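You operate a simulated robot arm through the tools that you are given. There is no shell and no other tool.

The job below is to be done with a simulated two-armed robot. You get a single attempt, and the scene is never put back.

Task
Tune machine 2 until a test row shows 8 grams and sealed pieces.
Fine: run a row before each setting and after the last; dose knob first, then seal knob.

Only the result counts: the job must be done as asked and must still hold three seconds after the hand-in. Knocking over, shifting, dropping, spilling or breaking anything else fails it. A push-on lid holds only when it is set on centred and level and pressed home; a screw cap is set on level and turned clockwise until tight.

Robot
Two 7-joint arms with two-finger parallel grippers on one trunk that stands fixed in place. Base frame: the origin is at the foot of the trunk, x ahead of it, y to its left, z up. Readings come in m, rad, newtons and seconds.
The left shoulder is at [0.02, 0.138, 0.975], the right one opposite. With the tool pointing down near the work surface each hand reaches from about 0.1 to 0.48 m from the base axis, measured 20 degrees to its own side. Payload 1.57 kg a hand.
The TCP of each hand is the grasp point between the finger pads, 0.03 m short of the fingertips. In the tool frame z runs along the fingers and y along their closing line. Largest opening 0.08 m; finger width 0.017, thickness 0.012; the body of the gripper, 0.04 by 0.082 m, starts 0.08 m behind the TCP.
Orientation is that of the tool frame in the base frame, as [roll, pitch, yaw] about the fixed x, y, z axes, in that order (R = Rz(yaw) Ry(pitch) Rx(roll)). With the fingers straight down and closing along the base's y, the tool's x points along the base's -x, its y along +y and its z along -z.

Tools
- The arms move only by the tool move_arm. It takes "left_plan", "right_plan" or both (then of equal length, played together; a hand with none holds still); each is one flat list of numbers, 6 for each row, row after row: the shift along the tool's x, y, z in m, then the turn, a rotation vector about the tool's x, y, z in rad. In form: [x, y, z, wx, wy, wz, x, y, z, wx, wy, wz, ...]. A call has 1 to 20 rows; each row is the pose to reach, as a shift and turn from the pose commanded when the call began, along the tool's axes at that moment. "left_fingers" and "right_fingers" are, for a hand that has rows, the opening, from 0 (shut) to 1 (fully open), set as the call begins (left out, the last holds). Rows are played at 5 a second. More than 0.05 m and 0.15 rad between two rows, or a gripper value outside its range, and nothing of the call is played. A pose out of reach is approached as far as the arm can. The call stops where the force on the tool passes 40 N (or 10 N more than at its start, if that is more) or the arm is blocked; 0.2 s more then pass. Each finger travels about 0.045 m/s and halts on what it meets, pressing with about 28 N; the grip force reading is that of the motor and also rises with nothing between the fingers. The clock runs only during rows and for 0.2 s after the last one: add rows that repeat a pose to give the fingers time. The reply holds the time, the measured pose of the TCP, the force on the tool along the base axes, the opening and the grip force, in the units named above and with some noise, with the torque about the TCP (base axes, N m) and any sound that the robot's microphone picked up.
- Cameras (640 x 400 px; columns grow to the right, rows downward): "scene" is now at [0.1716, 0.0559, 0.923]; the picture's right is [0.64, -0.77, 0.00], its down [-0.03, -0.03, -1.00] and it looks along [0.77, 0.64, -0.04] (base axes); focal length 214 px, centre (320, 200). "left" rides on the left gripper at [0.072, 0.007, -0.122] in its tool frame; the picture's right is [-0.09, 1.00, 0.00], its down [-0.84, -0.08, -0.54] and it looks along [-0.54, -0.05, 0.84] (tool axes); focal length 238 px, centre (320, 200). "right" rides on the right gripper at [0.072, -0.007, -0.122] in its tool frame; the picture's right is [0.09, 1.00, 0.00], its down [-0.84, 0.08, -0.54] and it looks along [-0.54, 0.05, 0.84] (tool axes); focal length 238 px, centre (320, 200). There is no depth. A picture from a camera that has moved, and an enlarged one, comes with that camera's place and axes in the base frame and with its lens. The place of the scene camera against the robot may be out by one fixed shift of up to 0.025 m in any direction.
- grab_frame(camera): a new picture of that camera. No time passes.
- slide_trunk(by): slides the trunk up (or, below 0, down) by that many m; the arms and the scene camera ride with it, the base frame stays. It gives what a move gives, with no picture.
- turn_head(pan, tilt): turns the head with the scene camera to pan (to the left, within 1.047 rad either way) and tilt (down, from -0.506 to 1.204), counted from straight ahead of the robot. It gives what a move gives.
- zoom(camera, box): a new picture of the part [left, top, right, bottom] of that camera's present view, enlarged. No time passes.
- finish_job(): hands the job in; it is judged then, once.

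Nothing tells you positions but the pictures and the camera data. Unless the task says otherwise, let go and move clear before handing in.

The tools are called after ">>>" as a command line: name --argument value ..., lists and objects as JSON in quotes. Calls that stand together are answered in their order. move_arm: Moves the arms, as the interface text tells. Its arguments: {"type":"object","properties":{"left_plan":{"type":"array","items":{"type":"number"}},"left_fingers":{"type":"number"},"right_plan":{"type":"array","items":{"type":"number"}},"right_fingers":{"type":"number"}},"required":[]} The other tools are called the same way: slide_trunk (by) slides the trunk up or down; turn_head (pan, tilt) turns the head that bears the scene camera; grab_frame (camera) takes a picture; zoom (camera, box) takes an enlarged picture of a part of a camera's view; finish_job () hands the job in.

At the start:

```text
t: 0.0
left_position: [0.271, 0.3516, 0.837]
left_ee_rot: [-3.118, -0.38, -3.064]
left_wrist_force: [-0.4, 0.6, 0.2]
left_wrist_torque: [0.04, -0.07, -0.05]
left_finger_gap: 0.0802
left_grasp_force: 0.0
right_position: [0.2779, 0.0397, 0.8805]
right_ee_rot: [-3.137, -0.233, 3.142]
right_wrist_force: [0.3, -0.1, -0.6]
right_wrist_torque: [0.01, -0.01, 0.02]
right_finger_gap: 0.0799
right_grasp_force: 0.1
trunk travel left (down, up): [-0.35, 0.89]
head pan, tilt: [0.693, 0.044]
```

scene: 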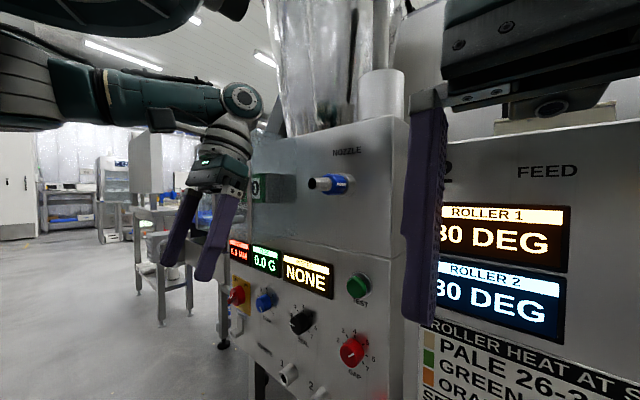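
right: 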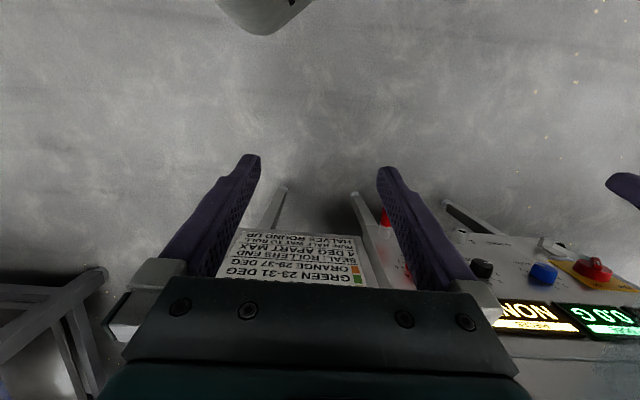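
left: 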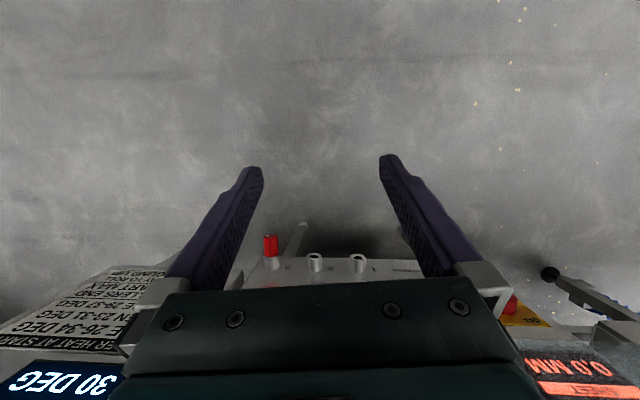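

I see a machine panel ahead-left with displays and knobs, and part of another one to its right. First I look around with the head to read all the panels before touching anything.

>>> zoom --camera "scene" --box '[210, 220, 420, 400]'

>>> turn_head --pan 0.3 --tilt 0.3

>>> grab_frame --camera "scene"

```text
2.22 times, centred on (315, 310) of scene
camera zoom: at [0.1716, 0.0559, 0.923], right [0.64, -0.77, 0.0], down [-0.03, -0.03, -1.0], along [0.77, 0.64, -0.04], focal length 477 px, centre (331, -44)
```

zoom: 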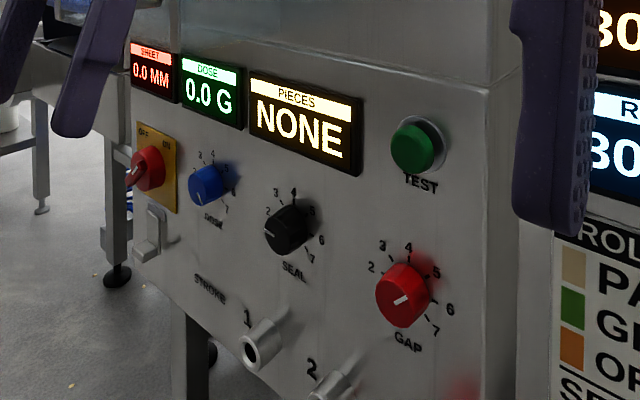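

```text
t: 0.9
left_position: [0.2697, 0.3517, 0.8352]
left_ee_rot: [-3.118, -0.386, -3.061]
left_wrist_force: [0.3, 1.0, -0.2]
left_wrist_torque: [-0.03, -0.03, 0.01]
left_finger_gap: 0.0801
left_grasp_force: 0.0
right_position: [0.2777, 0.0389, 0.8803]
right_ee_rot: [-3.136, -0.235, 3.141]
right_wrist_force: [-0.3, -0.4, 0.4]
right_wrist_torque: [-0.07, 0.0, 0.01]
right_finger_gap: 0.0801
right_grasp_force: 0.1
trunk travel left (down, up): [-0.35, 0.89]
head pan, tilt: [0.3, 0.3]
```

```text
taken
camera scene: at [0.1908, 0.0254, 0.8993], right [0.3, -0.95, 0.0], down [-0.28, -0.09, -0.96], along [0.91, 0.28, -0.3], focal length 214 px, centre (320, 200)
```

scene: 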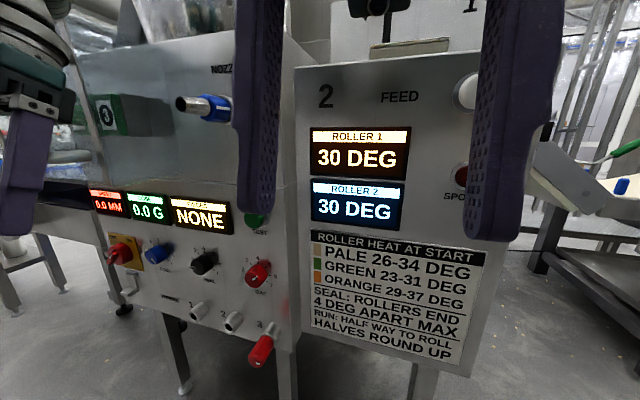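

The panel left of the corner carries the OFF/ON switch, DOSE, SEAL, GAP knobs and TEST button; the panel right carries "2", roller displays and a chart. I zoom in to read details.

>>> zoom --camera "scene" --box '[300, 220, 500, 380]'

>>> zoom --camera "scene" --box '[70, 170, 300, 380]'

>>> zoom --camera "scene" --box '[60, 50, 300, 200]'

>>> zoom --camera "scene" --box '[420, 60, 640, 260]'

```text
2.50 times, centred on (400, 300) of scene
camera zoom: at [0.1908, 0.0254, 0.8993], right [0.3, -0.95, 0.0], down [-0.28, -0.09, -0.96], along [0.91, 0.28, -0.3], focal length 536 px, centre (120, -50)
```

zoom: 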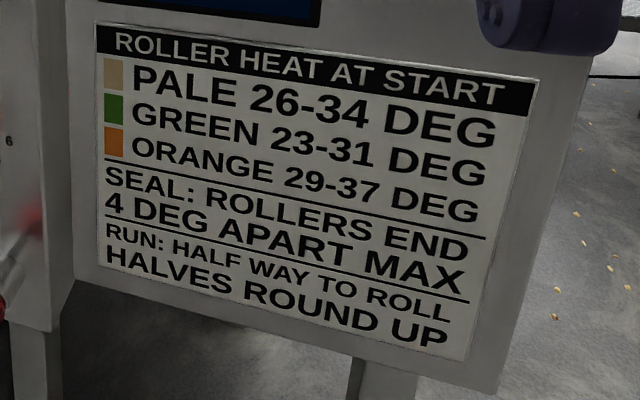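

```text
1.90 times, centred on (185, 275) of scene
camera zoom: at [0.1908, 0.0254, 0.8993], right [0.3, -0.95, 0.0], down [-0.28, -0.09, -0.96], along [0.91, 0.28, -0.3], focal length 408 px, centre (577, 57)
```

zoom: 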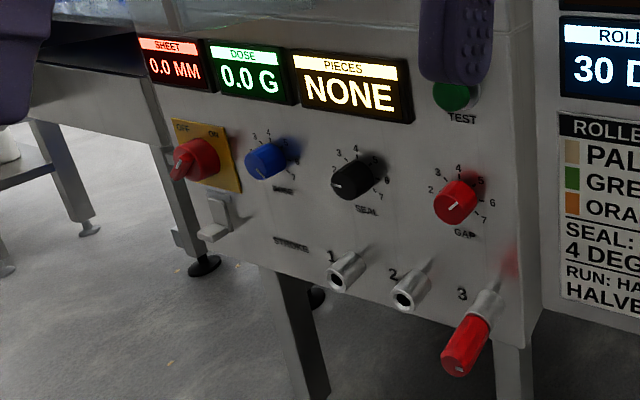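

```text
2.67 times, centred on (180, 125) of scene
camera zoom: at [0.1908, 0.0254, 0.8993], right [0.3, -0.95, 0.0], down [-0.28, -0.09, -0.96], along [0.91, 0.28, -0.3], focal length 572 px, centre (693, 400)
```

zoom: 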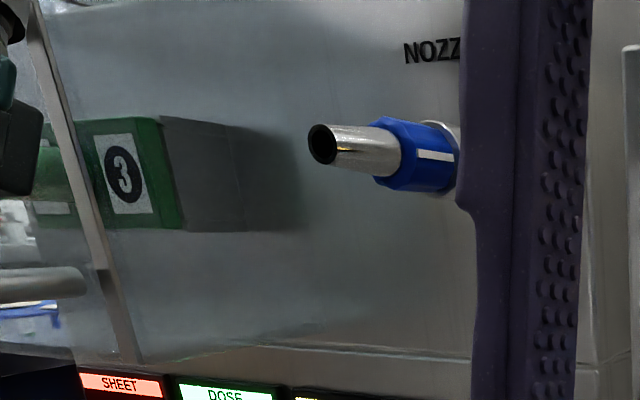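

```text
2.00 times, centred on (530, 160) of scene
camera zoom: at [0.1908, 0.0254, 0.8993], right [0.3, -0.95, 0.0], down [-0.28, -0.09, -0.96], along [0.91, 0.28, -0.3], focal length 429 px, centre (-100, 280)
```

zoom: 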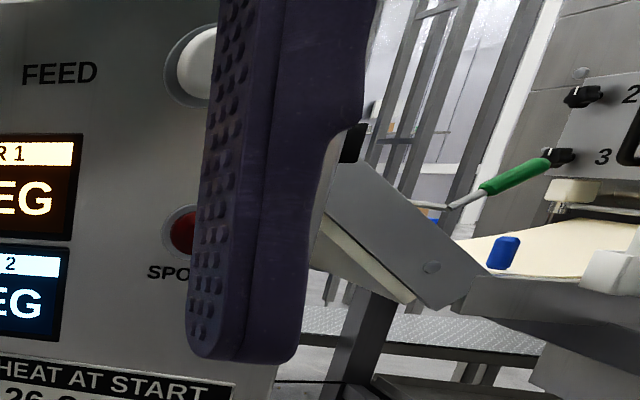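

There is more equipment to the right. I keep surveying with the head in several directions.

>>> turn_head --pan -0.4 --tilt 0.3

>>> grab_frame --camera "scene"

>>> turn_head --pan -1.0 --tilt 0.3

>>> grab_frame --camera "scene"

>>> turn_head --pan 1.0 --tilt 0.3

>>> grab_frame --camera "scene"

>>> turn_head --pan 0.5 --tilt -0.4

>>> grab_frame --camera "scene"

```text
t: 1.9
left_position: [0.2699, 0.3519, 0.8359]
left_ee_rot: [-3.119, -0.387, -3.063]
left_wrist_force: [-1.3, -0.5, 0.9]
left_wrist_torque: [-0.03, -0.02, 0.01]
left_finger_gap: 0.0799
left_grasp_force: 0.3
right_position: [0.2771, 0.0385, 0.8796]
right_ee_rot: [-3.136, -0.235, -3.141]
right_wrist_force: [0.5, -0.4, 0.5]
right_wrist_torque: [0.05, 0.03, 0.0]
right_finger_gap: 0.0799
right_grasp_force: 0.1
trunk travel left (down, up): [-0.35, 0.89]
head pan, tilt: [-0.4, 0.3]
```

```text
taken
camera scene: at [0.1877, -0.0385, 0.8992], right [-0.39, -0.92, 0.0], down [-0.27, 0.11, -0.96], along [0.88, -0.37, -0.3], focal length 214 px, centre (320, 200)
```

scene: 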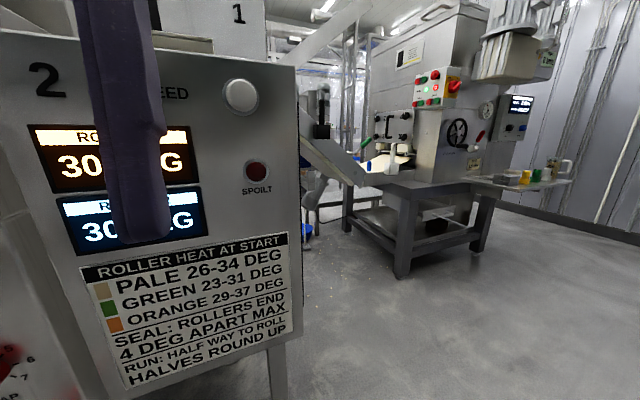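

```text
t: 2.9
left_position: [0.2701, 0.3509, 0.8356]
left_ee_rot: [-3.117, -0.385, -3.062]
left_wrist_force: [0.1, -0.1, 0.0]
left_wrist_torque: [-0.01, -0.03, 0.01]
left_finger_gap: 0.0798
left_grasp_force: 0.1
right_position: [0.278, 0.038, 0.8793]
right_ee_rot: [-3.136, -0.237, -3.141]
right_wrist_force: [0.0, 0.0, -0.7]
right_wrist_torque: [0.0, 0.01, -0.01]
right_finger_gap: 0.0802
right_grasp_force: 0.0
trunk travel left (down, up): [-0.35, 0.89]
head pan, tilt: [-1.0, 0.3]
```

```text
taken
camera scene: at [0.1522, -0.0808, 0.8992], right [-0.84, -0.54, 0.0], down [-0.16, 0.25, -0.96], along [0.52, -0.8, -0.3], focal length 214 px, centre (320, 200)
```

scene: 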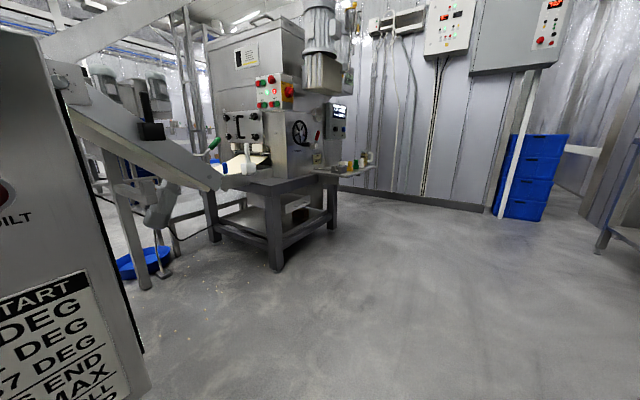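

```text
t: 4.9
left_position: [0.2707, 0.3532, 0.8363]
left_ee_rot: [-3.118, -0.384, -3.059]
left_wrist_force: [-0.8, -0.9, -0.4]
left_wrist_torque: [-0.02, -0.01, -0.01]
left_finger_gap: 0.0798
left_grasp_force: 0.0
right_position: [0.2775, 0.0386, 0.8804]
right_ee_rot: [-3.138, -0.237, 3.141]
right_wrist_force: [0.0, 0.2, 0.3]
right_wrist_torque: [0.01, 0.02, 0.01]
right_finger_gap: 0.0797
right_grasp_force: 0.1
trunk travel left (down, up): [-0.35, 0.89]
head pan, tilt: [1.0, 0.3]
```

```text
taken
camera scene: at [0.1521, 0.0762, 0.8992], right [0.84, -0.54, 0.0], down [-0.16, -0.25, -0.96], along [0.52, 0.8, -0.3], focal length 214 px, centre (320, 200)
```

scene: 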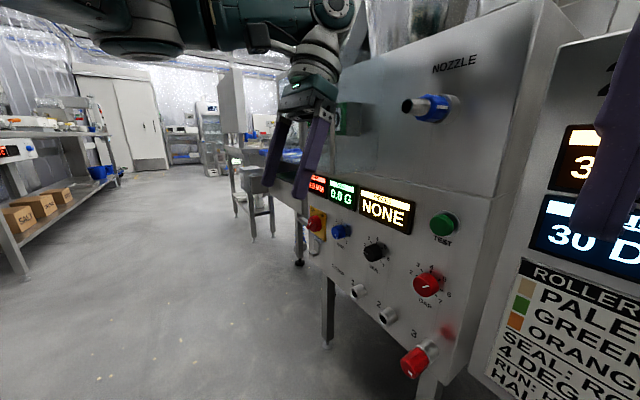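

```text
t: 5.9
left_position: [0.2695, 0.3516, 0.836]
left_ee_rot: [-3.118, -0.386, -3.062]
left_wrist_force: [0.2, 0.5, -0.2]
left_wrist_torque: [-0.03, 0.0, -0.03]
left_finger_gap: 0.08
left_grasp_force: 0.2
right_position: [0.2771, 0.0382, 0.88]
right_ee_rot: [-3.137, -0.237, 3.141]
right_wrist_force: [0.5, 0.3, 0.0]
right_wrist_torque: [-0.01, 0.01, -0.01]
right_finger_gap: 0.0802
right_grasp_force: 0.1
trunk travel left (down, up): [-0.35, 0.89]
head pan, tilt: [0.499, -0.4]
```

```text
taken
camera scene: at [0.1659, 0.0328, 0.9599], right [0.48, -0.88, 0.0], down [0.34, 0.19, -0.92], along [0.81, 0.44, 0.39], focal length 214 px, centre (320, 200)
```

scene: 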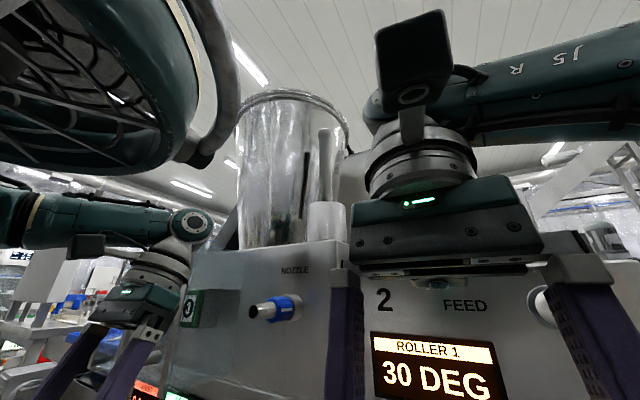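

Machine 2's control face is about 0.5 m ahead, with TEST near (0.49, 0.24, 0.76) and DOSE near (0.46, 0.46, 0.66). I move the right hand out of the camera's view to the right, then look closely.

>>> move_arm --right_plan '[0.01, -0.04, 0, 0, 0, 0, 0.02, -0.08, 0, 0, 0, 0, 0.03, -0.12, 0, 0, 0, 0, 0.04, -0.16, 0, 0, 0, 0, 0.05, -0.2, 0, 0, 0, 0, 0.05, -0.24, 0, 0, 0, 0]'

>>> turn_head --pan 0.8 --tilt 0.35

>>> grab_frame --camera "scene"

>>> zoom --camera "scene" --box '[230, 140, 430, 265]'

>>> zoom --camera "scene" --box '[230, 180, 330, 243]'

```text
t: 7.0
left_position: [0.2681, 0.3529, 0.8362]
left_ee_rot: [-3.118, -0.389, -3.06]
left_wrist_force: [-0.2, -0.6, -0.7]
left_wrist_torque: [0.01, -0.04, 0.02]
left_finger_gap: 0.0798
left_grasp_force: 0.1
right_position: [0.2186, -0.1412, 0.8474]
right_ee_rot: [-2.95, -0.377, 3.098]
right_wrist_force: [-0.3, 0.8, -0.1]
right_wrist_torque: [-0.01, 0.01, 0.02]
right_finger_gap: 0.0801
right_grasp_force: 0.1
trunk travel left (down, up): [-0.35, 0.89]
head pan, tilt: [0.499, -0.4]
stopped in row 5 (right hand): the arm was blocked; the commanded pose is now the measured one
```

```text
t: 8.1
left_position: [0.2691, 0.3506, 0.8355]
left_ee_rot: [-3.121, -0.388, -3.063]
left_wrist_force: [0.7, -0.1, 0.0]
left_wrist_torque: [0.0, -0.01, 0.03]
left_finger_gap: 0.0803
left_grasp_force: 0.1
right_position: [0.2189, -0.1412, 0.8468]
right_ee_rot: [-2.95, -0.379, 3.098]
right_wrist_force: [0.0, 0.2, 0.1]
right_wrist_torque: [0.0, 0.01, 0.01]
right_finger_gap: 0.0801
right_grasp_force: 0.0
trunk travel left (down, up): [-0.35, 0.89]
head pan, tilt: [0.799, 0.351]
```

```text
taken
camera scene: at [0.1666, 0.0644, 0.8946], right [0.72, -0.7, 0.0], down [-0.24, -0.25, -0.94], along [0.66, 0.67, -0.34], focal length 214 px, centre (320, 200)
```

scene: 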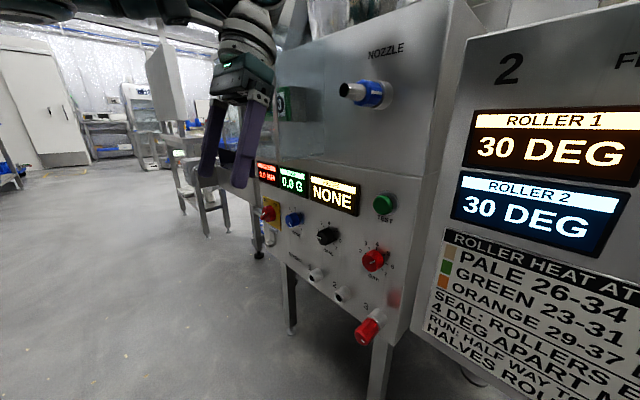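

```text
3.20 times, centred on (330, 202) of scene
camera zoom: at [0.1666, 0.0644, 0.8946], right [0.72, -0.7, 0.0], down [-0.24, -0.25, -0.94], along [0.66, 0.67, -0.34], focal length 686 px, centre (288, 192)
```

zoom: 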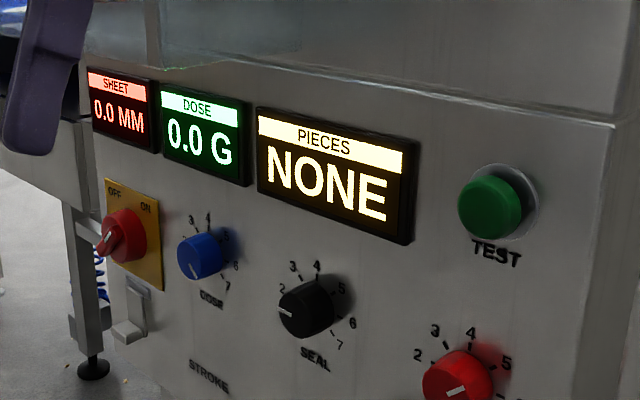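

```text
6.35 times, centred on (280, 212) of scene
camera zoom: at [0.1666, 0.0644, 0.8946], right [0.72, -0.7, 0.0], down [-0.24, -0.25, -0.94], along [0.66, 0.67, -0.34], focal length 1362 px, centre (574, 127)
```

zoom: 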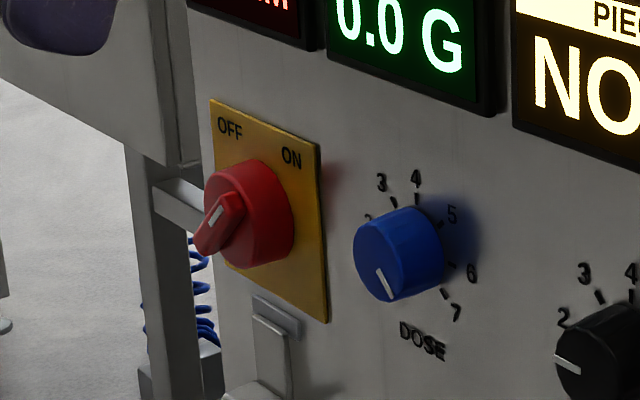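

The right hand is clear enough; the panel reads SHEET 0.0, DOSE 0.0 G, PIECES NONE, and both knobs seem to sit near 1–1.5. I now swing the left hand from pointing down to pointing ahead at the panel.

>>> move_arm --left_plan '[-0.007, 0, 0, 0.0026, -0.1396, 0.0072, -0.014, 0, 0, 0.0053, -0.2791, 0.0144, -0.021, 0, 0, 0.0079, -0.4187, 0.0216, -0.028, 0, 0, 0.0106, -0.5583, 0.0289, -0.035, 0, 0, 0.0132, -0.6979, 0.0361, -0.042, 0, 0, 0.0159, -0.8374, 0.0433, -0.049, 0, 0, 0.0185, -0.977, 0.0505, -0.056, 0, 0, 0.0211, -1.1166, 0.0577, -0.063, 0, 0, 0.0238, -1.2561, 0.0649, -0.07, 0, 0, 0.0264, -1.3957, 0.0721, -0.077, 0, 0, 0.0291, -1.5353, 0.0794, -0.084, 0, 0, 0.0317, -1.6749, 0.0866, -0.091, 0, 0, 0.0344, -1.8144, 0.0938, -0.098, 0, 0, 0.037, -1.954, 0.101]'

>>> grab_frame --camera "left"

>>> grab_frame --camera "scene"

```text
t: 11.1
left_position: [0.3613, 0.3588, 0.7982]
left_ee_rot: [1.075, 1.57, 1.073]
left_wrist_force: [0.4, 0.6, -0.2]
left_wrist_torque: [-0.01, 0.01, -0.06]
left_finger_gap: 0.0801
left_grasp_force: 0.0
right_position: [0.2197, -0.1408, 0.8464]
right_ee_rot: [-2.951, -0.378, 3.099]
right_wrist_force: [0.7, -0.2, 0.3]
right_wrist_torque: [-0.01, -0.01, -0.04]
right_finger_gap: 0.08
right_grasp_force: 0.1
trunk travel left (down, up): [-0.35, 0.89]
head pan, tilt: [0.799, 0.351]
```

```text
taken
camera left: at [0.2393, 0.366, 0.7257], right [0.0, 1.0, 0.09], down [-0.54, -0.08, 0.84], along [0.84, -0.05, 0.54], focal length 238 px, centre (320, 200)
```

left: 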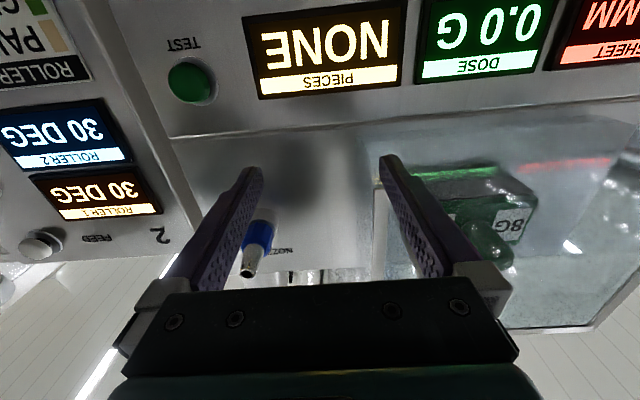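

```text
taken
camera scene: at [0.1672, 0.0645, 0.8946], right [0.72, -0.7, 0.0], down [-0.24, -0.25, -0.94], along [0.65, 0.67, -0.34], focal length 214 px, centre (320, 200)
```

scene: 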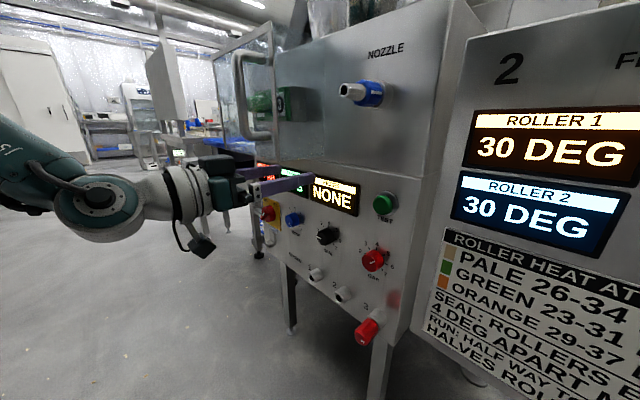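

The left hand now points at the panel, and I notice a transparent guard box with a handle at the upper-left of the panel, which I must avoid. I zoom to understand it and the label inside it.

>>> zoom --camera "left" --box '[360, 60, 640, 340]'

>>> zoom --camera "scene" --box '[180, 20, 440, 180]'

>>> zoom --camera "scene" --box '[220, 160, 420, 285]'

```text
1.43 times, centred on (500, 200) of left
camera zoom: at [0.2393, 0.366, 0.7257], right [0.0, 1.0, 0.09], down [-0.54, -0.08, 0.84], along [0.84, -0.05, 0.54], focal length 340 px, centre (63, 200)
```

zoom: 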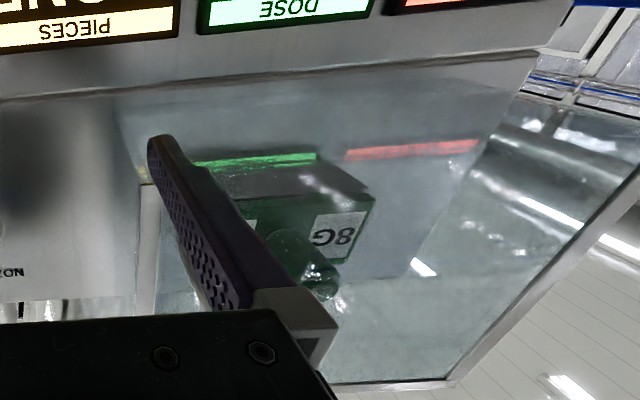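

```text
2.46 times, centred on (310, 100) of scene
camera zoom: at [0.1672, 0.0645, 0.8946], right [0.72, -0.7, 0.0], down [-0.24, -0.25, -0.94], along [0.65, 0.67, -0.34], focal length 528 px, centre (345, 446)
```

zoom: 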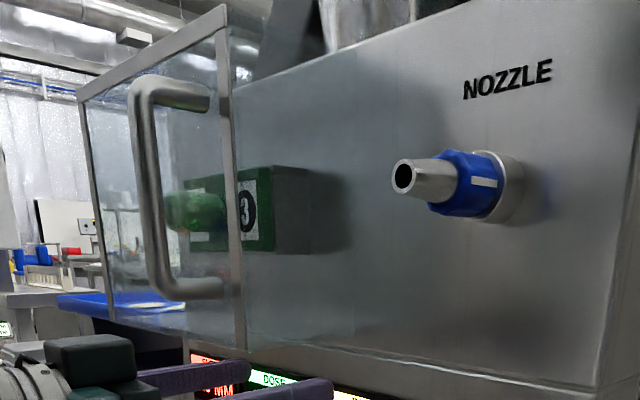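

```text
3.20 times, centred on (320, 222) of scene
camera zoom: at [0.1672, 0.0645, 0.8946], right [0.72, -0.7, 0.0], down [-0.24, -0.25, -0.94], along [0.65, 0.67, -0.34], focal length 686 px, centre (320, 128)
```

zoom: 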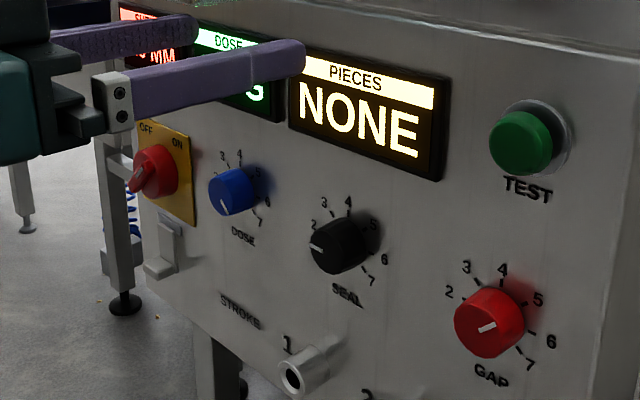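

The guard's lower right corner is about (0.38, 0.40, 0.82), just above my fingers, so I go straight down 0.1 m before anything else and look again.

>>> move_arm --left_plan '[0.04, 0, -0.01, 0, 0, 0, 0.08, 0, -0.02, 0, 0, 0, 0.11, 0, -0.03, 0, 0, 0]'

>>> grab_frame --camera "left"

>>> grab_frame --camera "scene"

```text
t: 11.9
left_position: [0.3308, 0.3566, 0.6894]
left_ee_rot: [0.261, 1.569, 0.263]
left_wrist_force: [0.9, -0.2, 0.7]
left_wrist_torque: [-0.01, 0.02, 0.03]
left_finger_gap: 0.08
left_grasp_force: 0.0
right_position: [0.219, -0.1412, 0.8478]
right_ee_rot: [-2.95, -0.377, 3.098]
right_wrist_force: [-0.2, 0.1, 0.0]
right_wrist_torque: [-0.01, 0.03, 0.01]
right_finger_gap: 0.0801
right_grasp_force: 0.0
trunk travel left (down, up): [-0.35, 0.89]
head pan, tilt: [0.799, 0.351]
```

```text
taken
camera left: at [0.2095, 0.3642, 0.6163], right [0.0, 1.0, 0.09], down [-0.54, -0.08, 0.84], along [0.84, -0.05, 0.54], focal length 238 px, centre (320, 200)
```

left: 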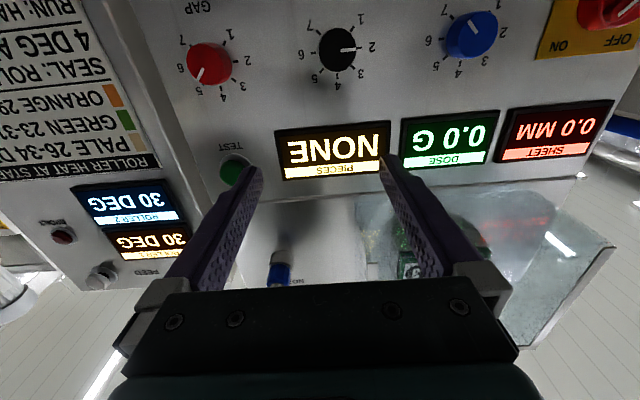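

```text
taken
camera scene: at [0.1664, 0.0642, 0.8945], right [0.72, -0.7, 0.0], down [-0.24, -0.25, -0.94], along [0.65, 0.67, -0.34], focal length 214 px, centre (320, 200)
```

scene: 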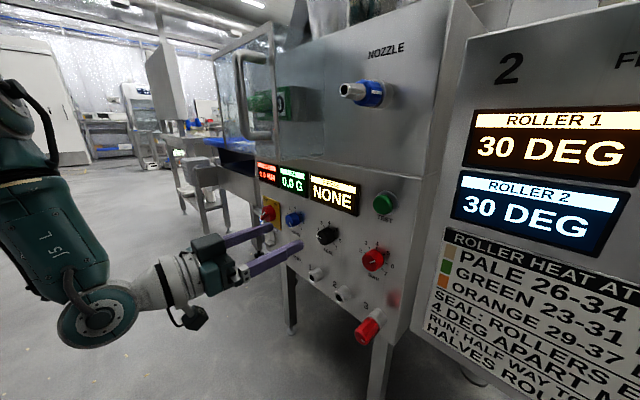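

From below the knobs, displays and TEST are all visible to the wrist camera. I zoom to measure pointers and positions precisely.

>>> zoom --camera "left" --box '[150, 0, 406, 160]'

>>> zoom --camera "left" --box '[384, 0, 640, 160]'

>>> zoom --camera "left" --box '[180, 80, 436, 240]'

```text
2.50 times, centred on (278, 80) of left
camera zoom: at [0.2095, 0.3642, 0.6163], right [0.0, 1.0, 0.09], down [-0.54, -0.08, 0.84], along [0.84, -0.05, 0.54], focal length 596 px, centre (425, 500)
```

zoom: 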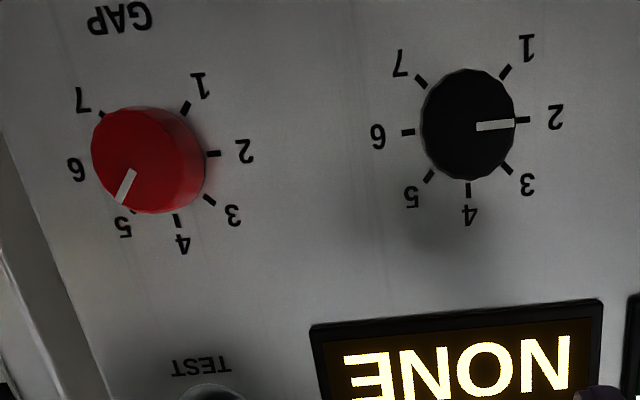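

```text
2.50 times, centred on (512, 80) of left
camera zoom: at [0.2095, 0.3642, 0.6163], right [0.0, 1.0, 0.09], down [-0.54, -0.08, 0.84], along [0.84, -0.05, 0.54], focal length 596 px, centre (-160, 500)
```

zoom: 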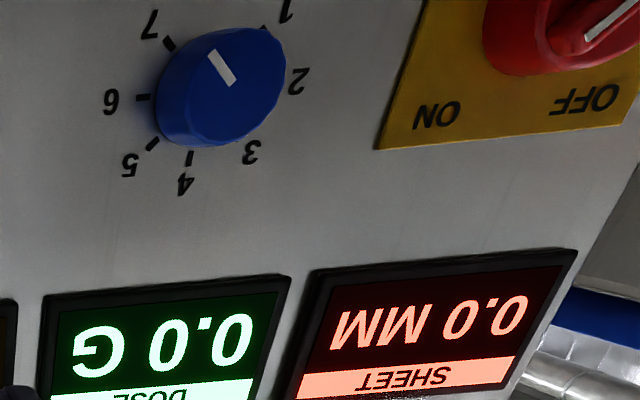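

```text
2.50 times, centred on (308, 160) of left
camera zoom: at [0.2095, 0.3642, 0.6163], right [0.0, 1.0, 0.09], down [-0.54, -0.08, 0.84], along [0.84, -0.05, 0.54], focal length 596 px, centre (350, 300)
```

zoom: 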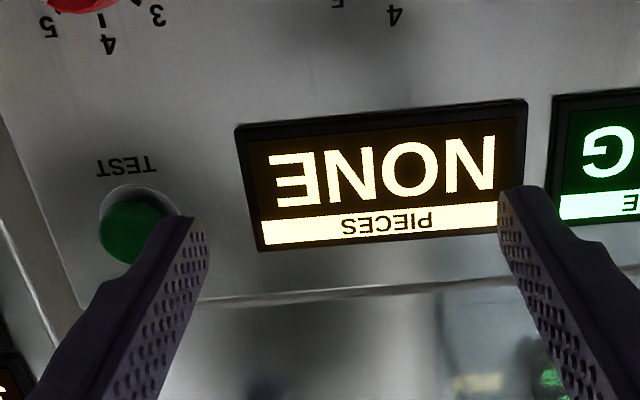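

TEST's front centre triangulates to about (0.492, 0.238, 0.743); the knobs GAP, SEAL, DOSE lie at z≈0.62 with y≈0.25, 0.38, 0.51, the panel square to x. I close the left fingers and bring them in front of TEST for the first row.

>>> move_arm --left_plan '[-0.02, -0.04, 0, 0, 0, 0, -0.04, -0.08, 0, 0, 0, 0, -0.054, -0.119, 0, 0, 0, 0, -0.054, -0.119, 0.04, 0, 0, 0, -0.054, -0.119, 0.08, 0, 0, 0, -0.054, -0.119, 0.1, 0, 0, 0]' --left_fingers 0

>>> grab_frame --camera "left"

>>> grab_frame --camera "scene"

```text
t: 13.3
left_position: [0.4299, 0.2402, 0.743]
left_ee_rot: [2.619, 1.568, 2.618]
left_wrist_force: [-1.0, 0.6, 0.0]
left_wrist_torque: [0.0, 0.0, 0.0]
left_finger_gap: 0.0001
left_grasp_force: 21.6
right_position: [0.2182, -0.141, 0.8458]
right_ee_rot: [-2.949, -0.376, 3.099]
right_wrist_force: [0.2, 0.5, -0.6]
right_wrist_torque: [-0.01, -0.03, 0.0]
right_finger_gap: 0.0802
right_grasp_force: 0.1
trunk travel left (down, up): [-0.35, 0.89]
head pan, tilt: [0.799, 0.351]
```

```text
taken
camera left: at [0.3084, 0.2474, 0.6702], right [0.0, 1.0, 0.09], down [-0.54, -0.08, 0.84], along [0.84, -0.05, 0.54], focal length 238 px, centre (320, 200)
```

left: 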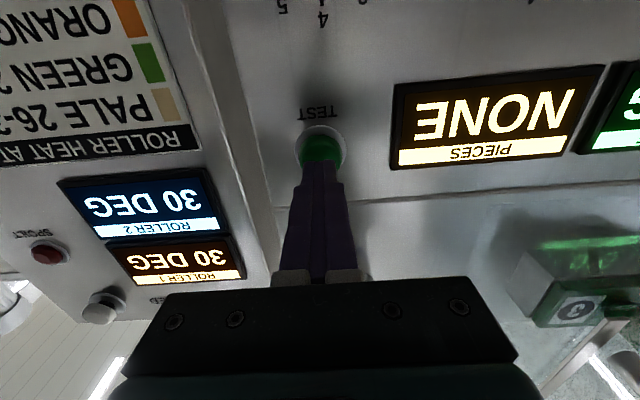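

```text
taken
camera scene: at [0.1668, 0.0644, 0.8945], right [0.72, -0.7, 0.0], down [-0.24, -0.25, -0.94], along [0.65, 0.67, -0.34], focal length 214 px, centre (320, 200)
```

scene: 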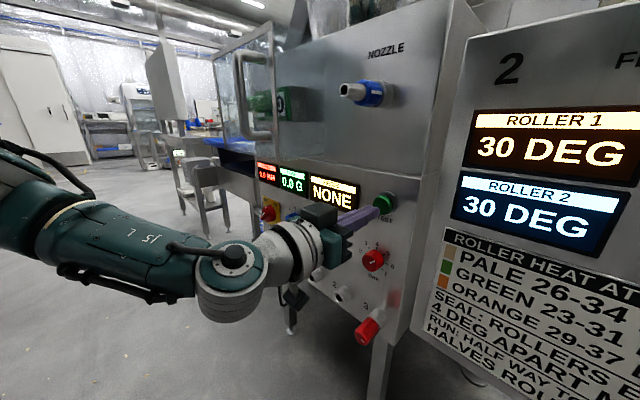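

The closed fingertips are within about 4 mm of the centre of TEST. I press forward in small steps and then draw back.

>>> move_arm --left_plan '[0.003, 0.002, 0.02, 0, 0, 0, 0.003, 0.002, 0.03, 0, 0, 0, 0.003, 0.002, 0.034, 0, 0, 0, 0.003, 0.002, 0.037, 0, 0, 0, 0.003, 0.002, 0.04, 0, 0, 0]'

>>> grab_frame --camera "scene"

```text
t: 14.2
left_position: [0.4562, 0.2412, 0.7396]
left_ee_rot: [1.158, 1.568, 1.153]
left_wrist_force: [-32.5, 1.2, 8.3]
left_wrist_torque: [-0.15, -0.27, 0.02]
left_finger_gap: 0.0
left_grasp_force: 21.4
right_position: [0.2125, -0.1413, 0.8461]
right_ee_rot: [-2.952, -0.384, 3.096]
right_wrist_force: [0.7, 0.1, 0.3]
right_wrist_torque: [0.0, -0.03, -0.03]
right_finger_gap: 0.0802
right_grasp_force: 0.1
trunk travel left (down, up): [-0.35, 0.89]
head pan, tilt: [0.799, 0.351]
heard: click
stopped in row 4 (left hand): the force on the tool passed its limit at 42 N (the readings are from after the stop); the commanded pose is now the measured one
```

```text
taken
camera scene: at [0.1603, 0.0653, 0.8936], right [0.72, -0.7, -0.01], down [-0.25, -0.25, -0.94], along [0.65, 0.67, -0.35], focal length 214 px, centre (320, 200)
```

scene: 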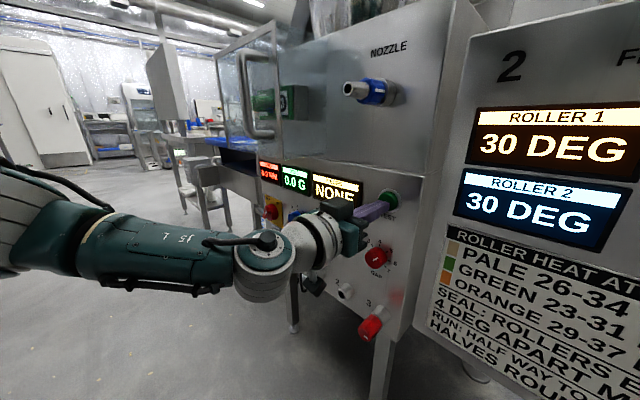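

A click was heard from TEST. I draw back and give it some time, then read the displays.

>>> move_arm --left_plan '[0, 0, -0.02, 0, 0, 0, 0, 0, -0.04, 0, 0, 0, 0, 0, -0.06, 0, 0, 0, 0, 0, -0.06, 0, 0, 0, 0, 0, -0.06, 0, 0, 0]'

>>> grab_frame --camera "left"

>>> grab_frame --camera "scene"

>>> zoom --camera "scene" --box '[230, 140, 430, 265]'

```text
t: 15.4
left_position: [0.4045, 0.2429, 0.7425]
left_ee_rot: [0.262, 1.565, 0.26]
left_wrist_force: [-0.5, -0.5, 0.3]
left_wrist_torque: [-0.01, -0.03, 0.01]
left_finger_gap: 0.0
left_grasp_force: 21.4
right_position: [0.2178, -0.1408, 0.8465]
right_ee_rot: [-2.95, -0.378, 3.098]
right_wrist_force: [0.8, 0.5, 0.5]
right_wrist_torque: [-0.01, -0.01, -0.04]
right_finger_gap: 0.08
right_grasp_force: 0.0
trunk travel left (down, up): [-0.35, 0.89]
head pan, tilt: [0.799, 0.351]
```

```text
taken
camera left: at [0.2844, 0.2507, 0.6687], right [0.0, 1.0, 0.09], down [-0.55, -0.08, 0.83], along [0.84, -0.05, 0.55], focal length 238 px, centre (320, 200)
```

left: 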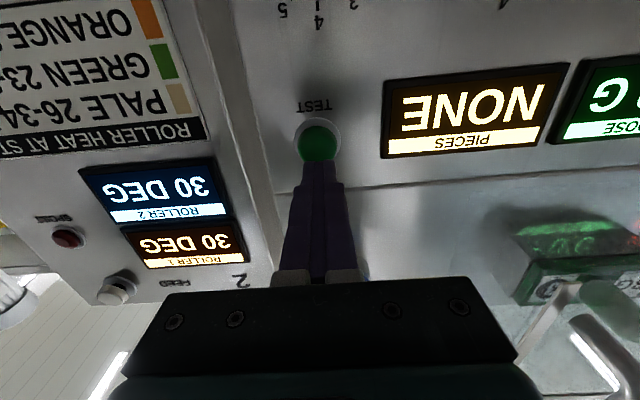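

```text
taken
camera scene: at [0.1665, 0.0644, 0.8945], right [0.72, -0.7, 0.0], down [-0.24, -0.25, -0.94], along [0.65, 0.67, -0.34], focal length 214 px, centre (320, 200)
```

scene: 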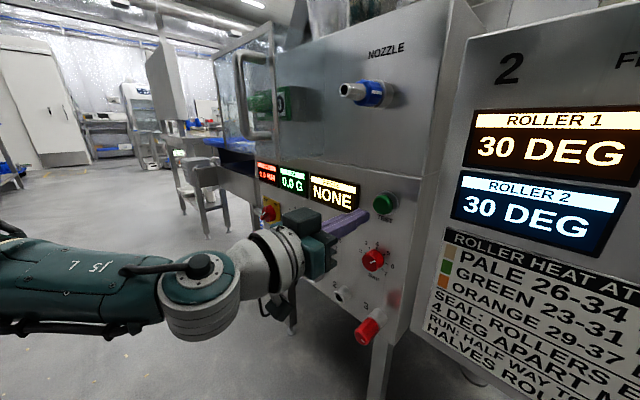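

```text
3.20 times, centred on (330, 202) of scene
camera zoom: at [0.1665, 0.0644, 0.8945], right [0.72, -0.7, 0.0], down [-0.24, -0.25, -0.94], along [0.65, 0.67, -0.34], focal length 686 px, centre (288, 192)
```

zoom: 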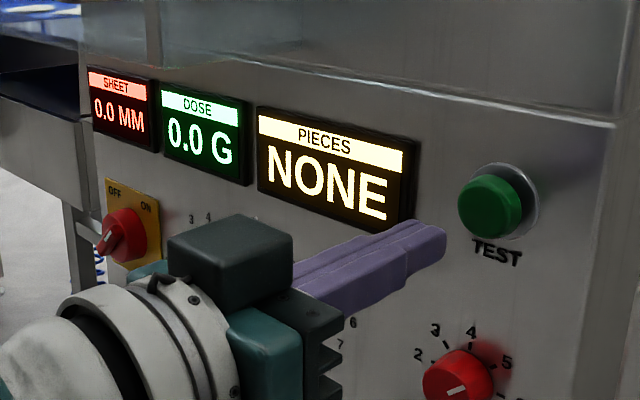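

The display has not changed yet, so either the row needs time or the machine is switched off or its guard is open. I wait a little and move the hand back and left to view the switch with the wrist camera.

>>> move_arm --left_plan '[0.02, 0.04, -0.03, 0, 0, 0, 0.04, 0.08, -0.06, 0, 0, 0, 0.06, 0.12, -0.08, 0, 0, 0, 0.08, 0.16, -0.1, 0, 0, 0, 0.1, 0.2, -0.1, 0, 0, 0, 0.12, 0.23, -0.1, 0, 0, 0, 0.14, 0.25, -0.1, 0, 0, 0]'

>>> grab_frame --camera "left"

>>> zoom --camera "scene" --box '[220, 140, 420, 265]'

```text
refused: row 1 steps farther than a row can; nothing moved
```

```text
taken
camera left: at [0.2844, 0.2507, 0.6687], right [0.0, 1.0, 0.09], down [-0.55, -0.08, 0.83], along [0.84, -0.05, 0.55], focal length 238 px, centre (320, 200)
```

left: 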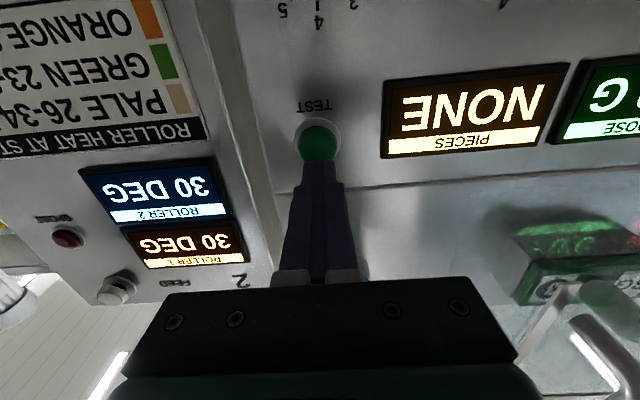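

```text
3.20 times, centred on (320, 202) of scene
camera zoom: at [0.1665, 0.0644, 0.8945], right [0.72, -0.7, 0.0], down [-0.24, -0.25, -0.94], along [0.65, 0.67, -0.34], focal length 686 px, centre (320, 192)
```

zoom: 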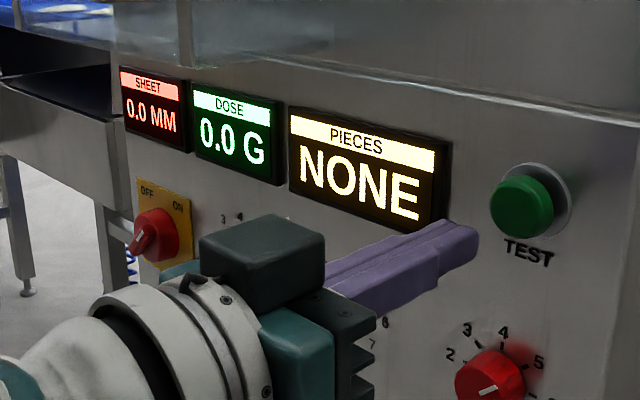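

The step was too long, so I repeat it with smaller steps.

>>> move_arm --left_plan '[0.01, 0.02, -0.03, 0, 0, 0, 0.03, 0.04, -0.06, 0, 0, 0, 0.05, 0.07, -0.08, 0, 0, 0, 0.07, 0.1, -0.1, 0, 0, 0, 0.09, 0.135, -0.1, 0, 0, 0, 0.11, 0.17, -0.1, 0, 0, 0, 0.13, 0.205, -0.1, 0, 0, 0, 0.15, 0.24, -0.1, 0, 0, 0]'

>>> grab_frame --camera "left"

>>> grab_frame --camera "scene"

>>> zoom --camera "scene" --box '[230, 140, 430, 265]'

```text
t: 17.2
left_position: [0.3076, 0.3928, 0.6417]
left_ee_rot: [0.28, 1.565, 0.276]
left_wrist_force: [0.2, 0.2, -0.7]
left_wrist_torque: [0.0, -0.03, 0.0]
left_finger_gap: 0.0001
left_grasp_force: 21.2
left hand out of reach, approached as far as the arm can: row 6, 7, 8
right_position: [0.2185, -0.1415, 0.8473]
right_ee_rot: [-2.95, -0.378, 3.096]
right_wrist_force: [0.2, 0.6, -0.4]
right_wrist_torque: [-0.02, 0.01, 0.0]
right_finger_gap: 0.0802
right_grasp_force: 0.0
trunk travel left (down, up): [-0.35, 0.89]
head pan, tilt: [0.799, 0.351]
```

```text
taken
camera left: at [0.1864, 0.4004, 0.5683], right [0.0, 1.0, 0.09], down [-0.55, -0.08, 0.83], along [0.84, -0.05, 0.55], focal length 238 px, centre (320, 200)
```

left: 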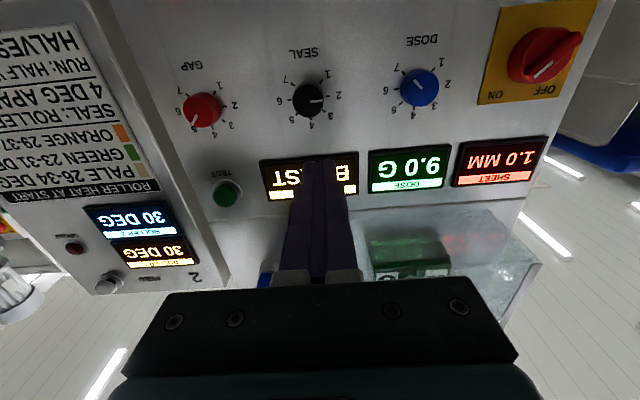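

```text
taken
camera scene: at [0.1666, 0.0645, 0.8945], right [0.72, -0.7, 0.0], down [-0.24, -0.25, -0.94], along [0.65, 0.67, -0.34], focal length 214 px, centre (320, 200)
```

scene: 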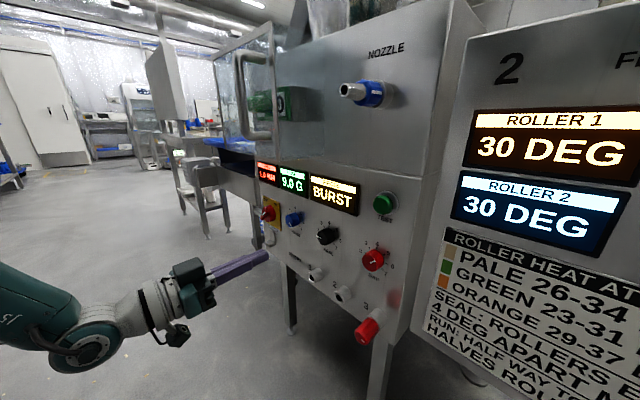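

```text
3.20 times, centred on (330, 202) of scene
camera zoom: at [0.1666, 0.0645, 0.8945], right [0.72, -0.7, 0.0], down [-0.24, -0.25, -0.94], along [0.65, 0.67, -0.34], focal length 686 px, centre (288, 192)
```

zoom: 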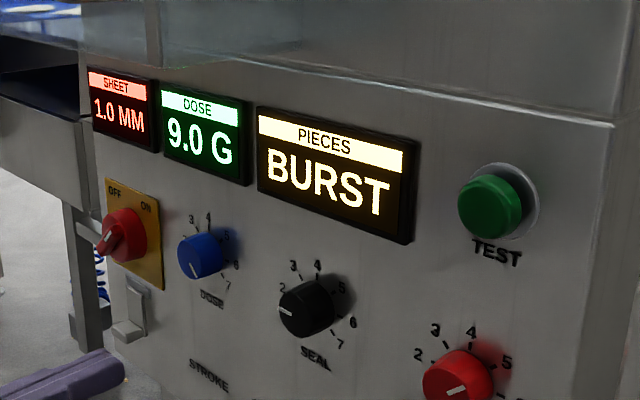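

The row ran: SHEET 1.0 MM, DOSE 9.0 G, PIECES BURST. Now I look closely at the DOSE knob pointer before setting it.

>>> zoom --camera "left" --box '[370, 30, 470, 130]'

>>> zoom --camera "left" --box '[150, 20, 470, 220]'

>>> zoom --camera "scene" --box '[270, 195, 320, 240]'

```text
4.00 times, centred on (420, 80) of left
camera zoom: at [0.1864, 0.4004, 0.5683], right [0.0, 1.0, 0.09], down [-0.55, -0.08, 0.83], along [0.84, -0.05, 0.55], focal length 953 px, centre (-80, 680)
```

zoom: 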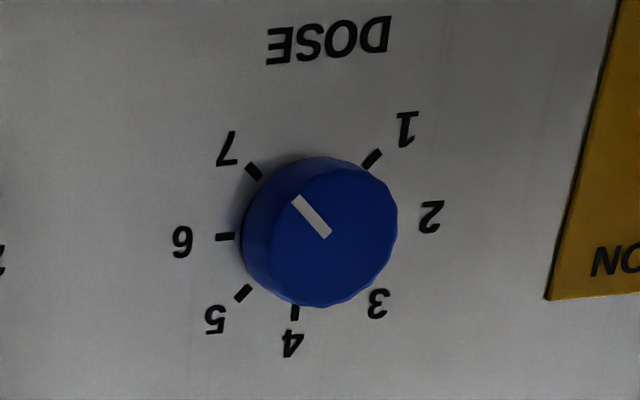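

```text
2.00 times, centred on (310, 120) of left
camera zoom: at [0.1864, 0.4004, 0.5683], right [0.0, 1.0, 0.09], down [-0.55, -0.08, 0.83], along [0.84, -0.05, 0.55], focal length 477 px, centre (340, 360)
```

zoom: 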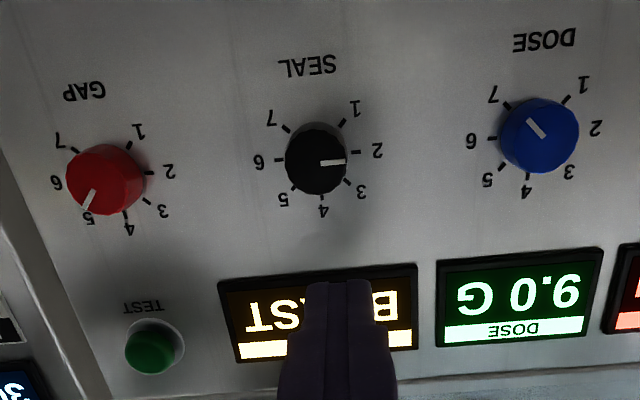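

```text
8.89 times, centred on (295, 218) of scene
camera zoom: at [0.1666, 0.0645, 0.8945], right [0.72, -0.7, 0.0], down [-0.24, -0.25, -0.94], along [0.65, 0.67, -0.34], focal length 1906 px, centre (542, 44)
```

zoom: 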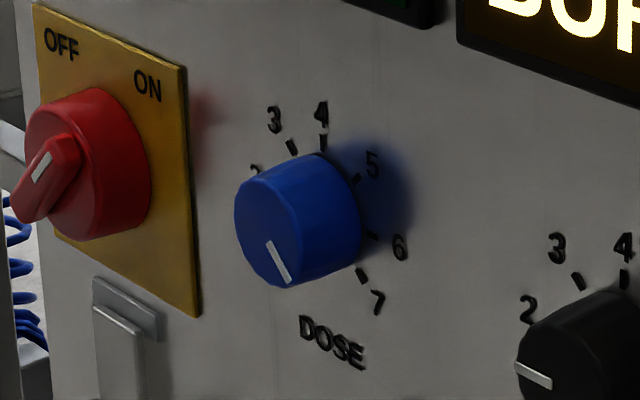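

DOSE points at 7 and gave 9.0 G, SEAL at 2, GAP at 5; the knobs sit near y 0.249 / 0.382 / 0.515 at z 0.624. I open the fingers and move toward the DOSE knob, forward first, then left.

>>> move_arm --left_plan '[0, 0, 0.04, 0, 0, 0, 0.005, 0, 0.08, 0, 0, 0, 0.01, 0, 0.1, 0, 0, 0, 0.018, 0.04, 0.1, 0, 0, 0, 0.018, 0.08, 0.1, 0, 0, 0, 0.018, 0.122, 0.1, 0, 0, 0, 0.018, 0.122, 0.1, 0, 0, 0]' --left_fingers 0.85

>>> grab_frame --camera "left"

>>> grab_frame --camera "scene"

```text
t: 18.8
left_position: [0.3709, 0.4014, 0.6563]
left_ee_rot: [0.2, 1.563, 0.198]
left_wrist_force: [-0.9, -0.1, 0.1]
left_wrist_torque: [0.0, 0.03, 0.03]
left_finger_gap: 0.0678
left_grasp_force: 0.0
left hand out of reach, approached as far as the arm can: row 2, 3, 4, 5, 6, 7
right_position: [0.2188, -0.1421, 0.8475]
right_ee_rot: [-2.948, -0.377, 3.098]
right_wrist_force: [-0.2, -0.3, 0.0]
right_wrist_torque: [-0.01, 0.02, 0.01]
right_finger_gap: 0.08
right_grasp_force: 0.0
trunk travel left (down, up): [-0.35, 0.89]
head pan, tilt: [0.799, 0.351]
```

```text
taken
camera left: at [0.2499, 0.4089, 0.5825], right [0.0, 1.0, 0.09], down [-0.55, -0.08, 0.83], along [0.84, -0.05, 0.55], focal length 238 px, centre (320, 200)
```

left: 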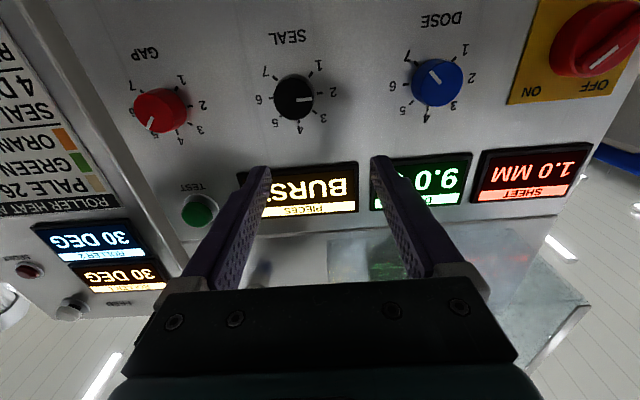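

```text
taken
camera scene: at [0.1665, 0.0644, 0.8945], right [0.72, -0.7, 0.0], down [-0.24, -0.25, -0.94], along [0.65, 0.67, -0.34], focal length 214 px, centre (320, 200)
```

scene: 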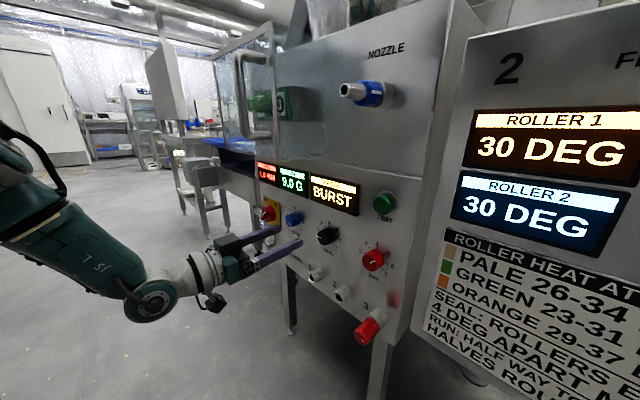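

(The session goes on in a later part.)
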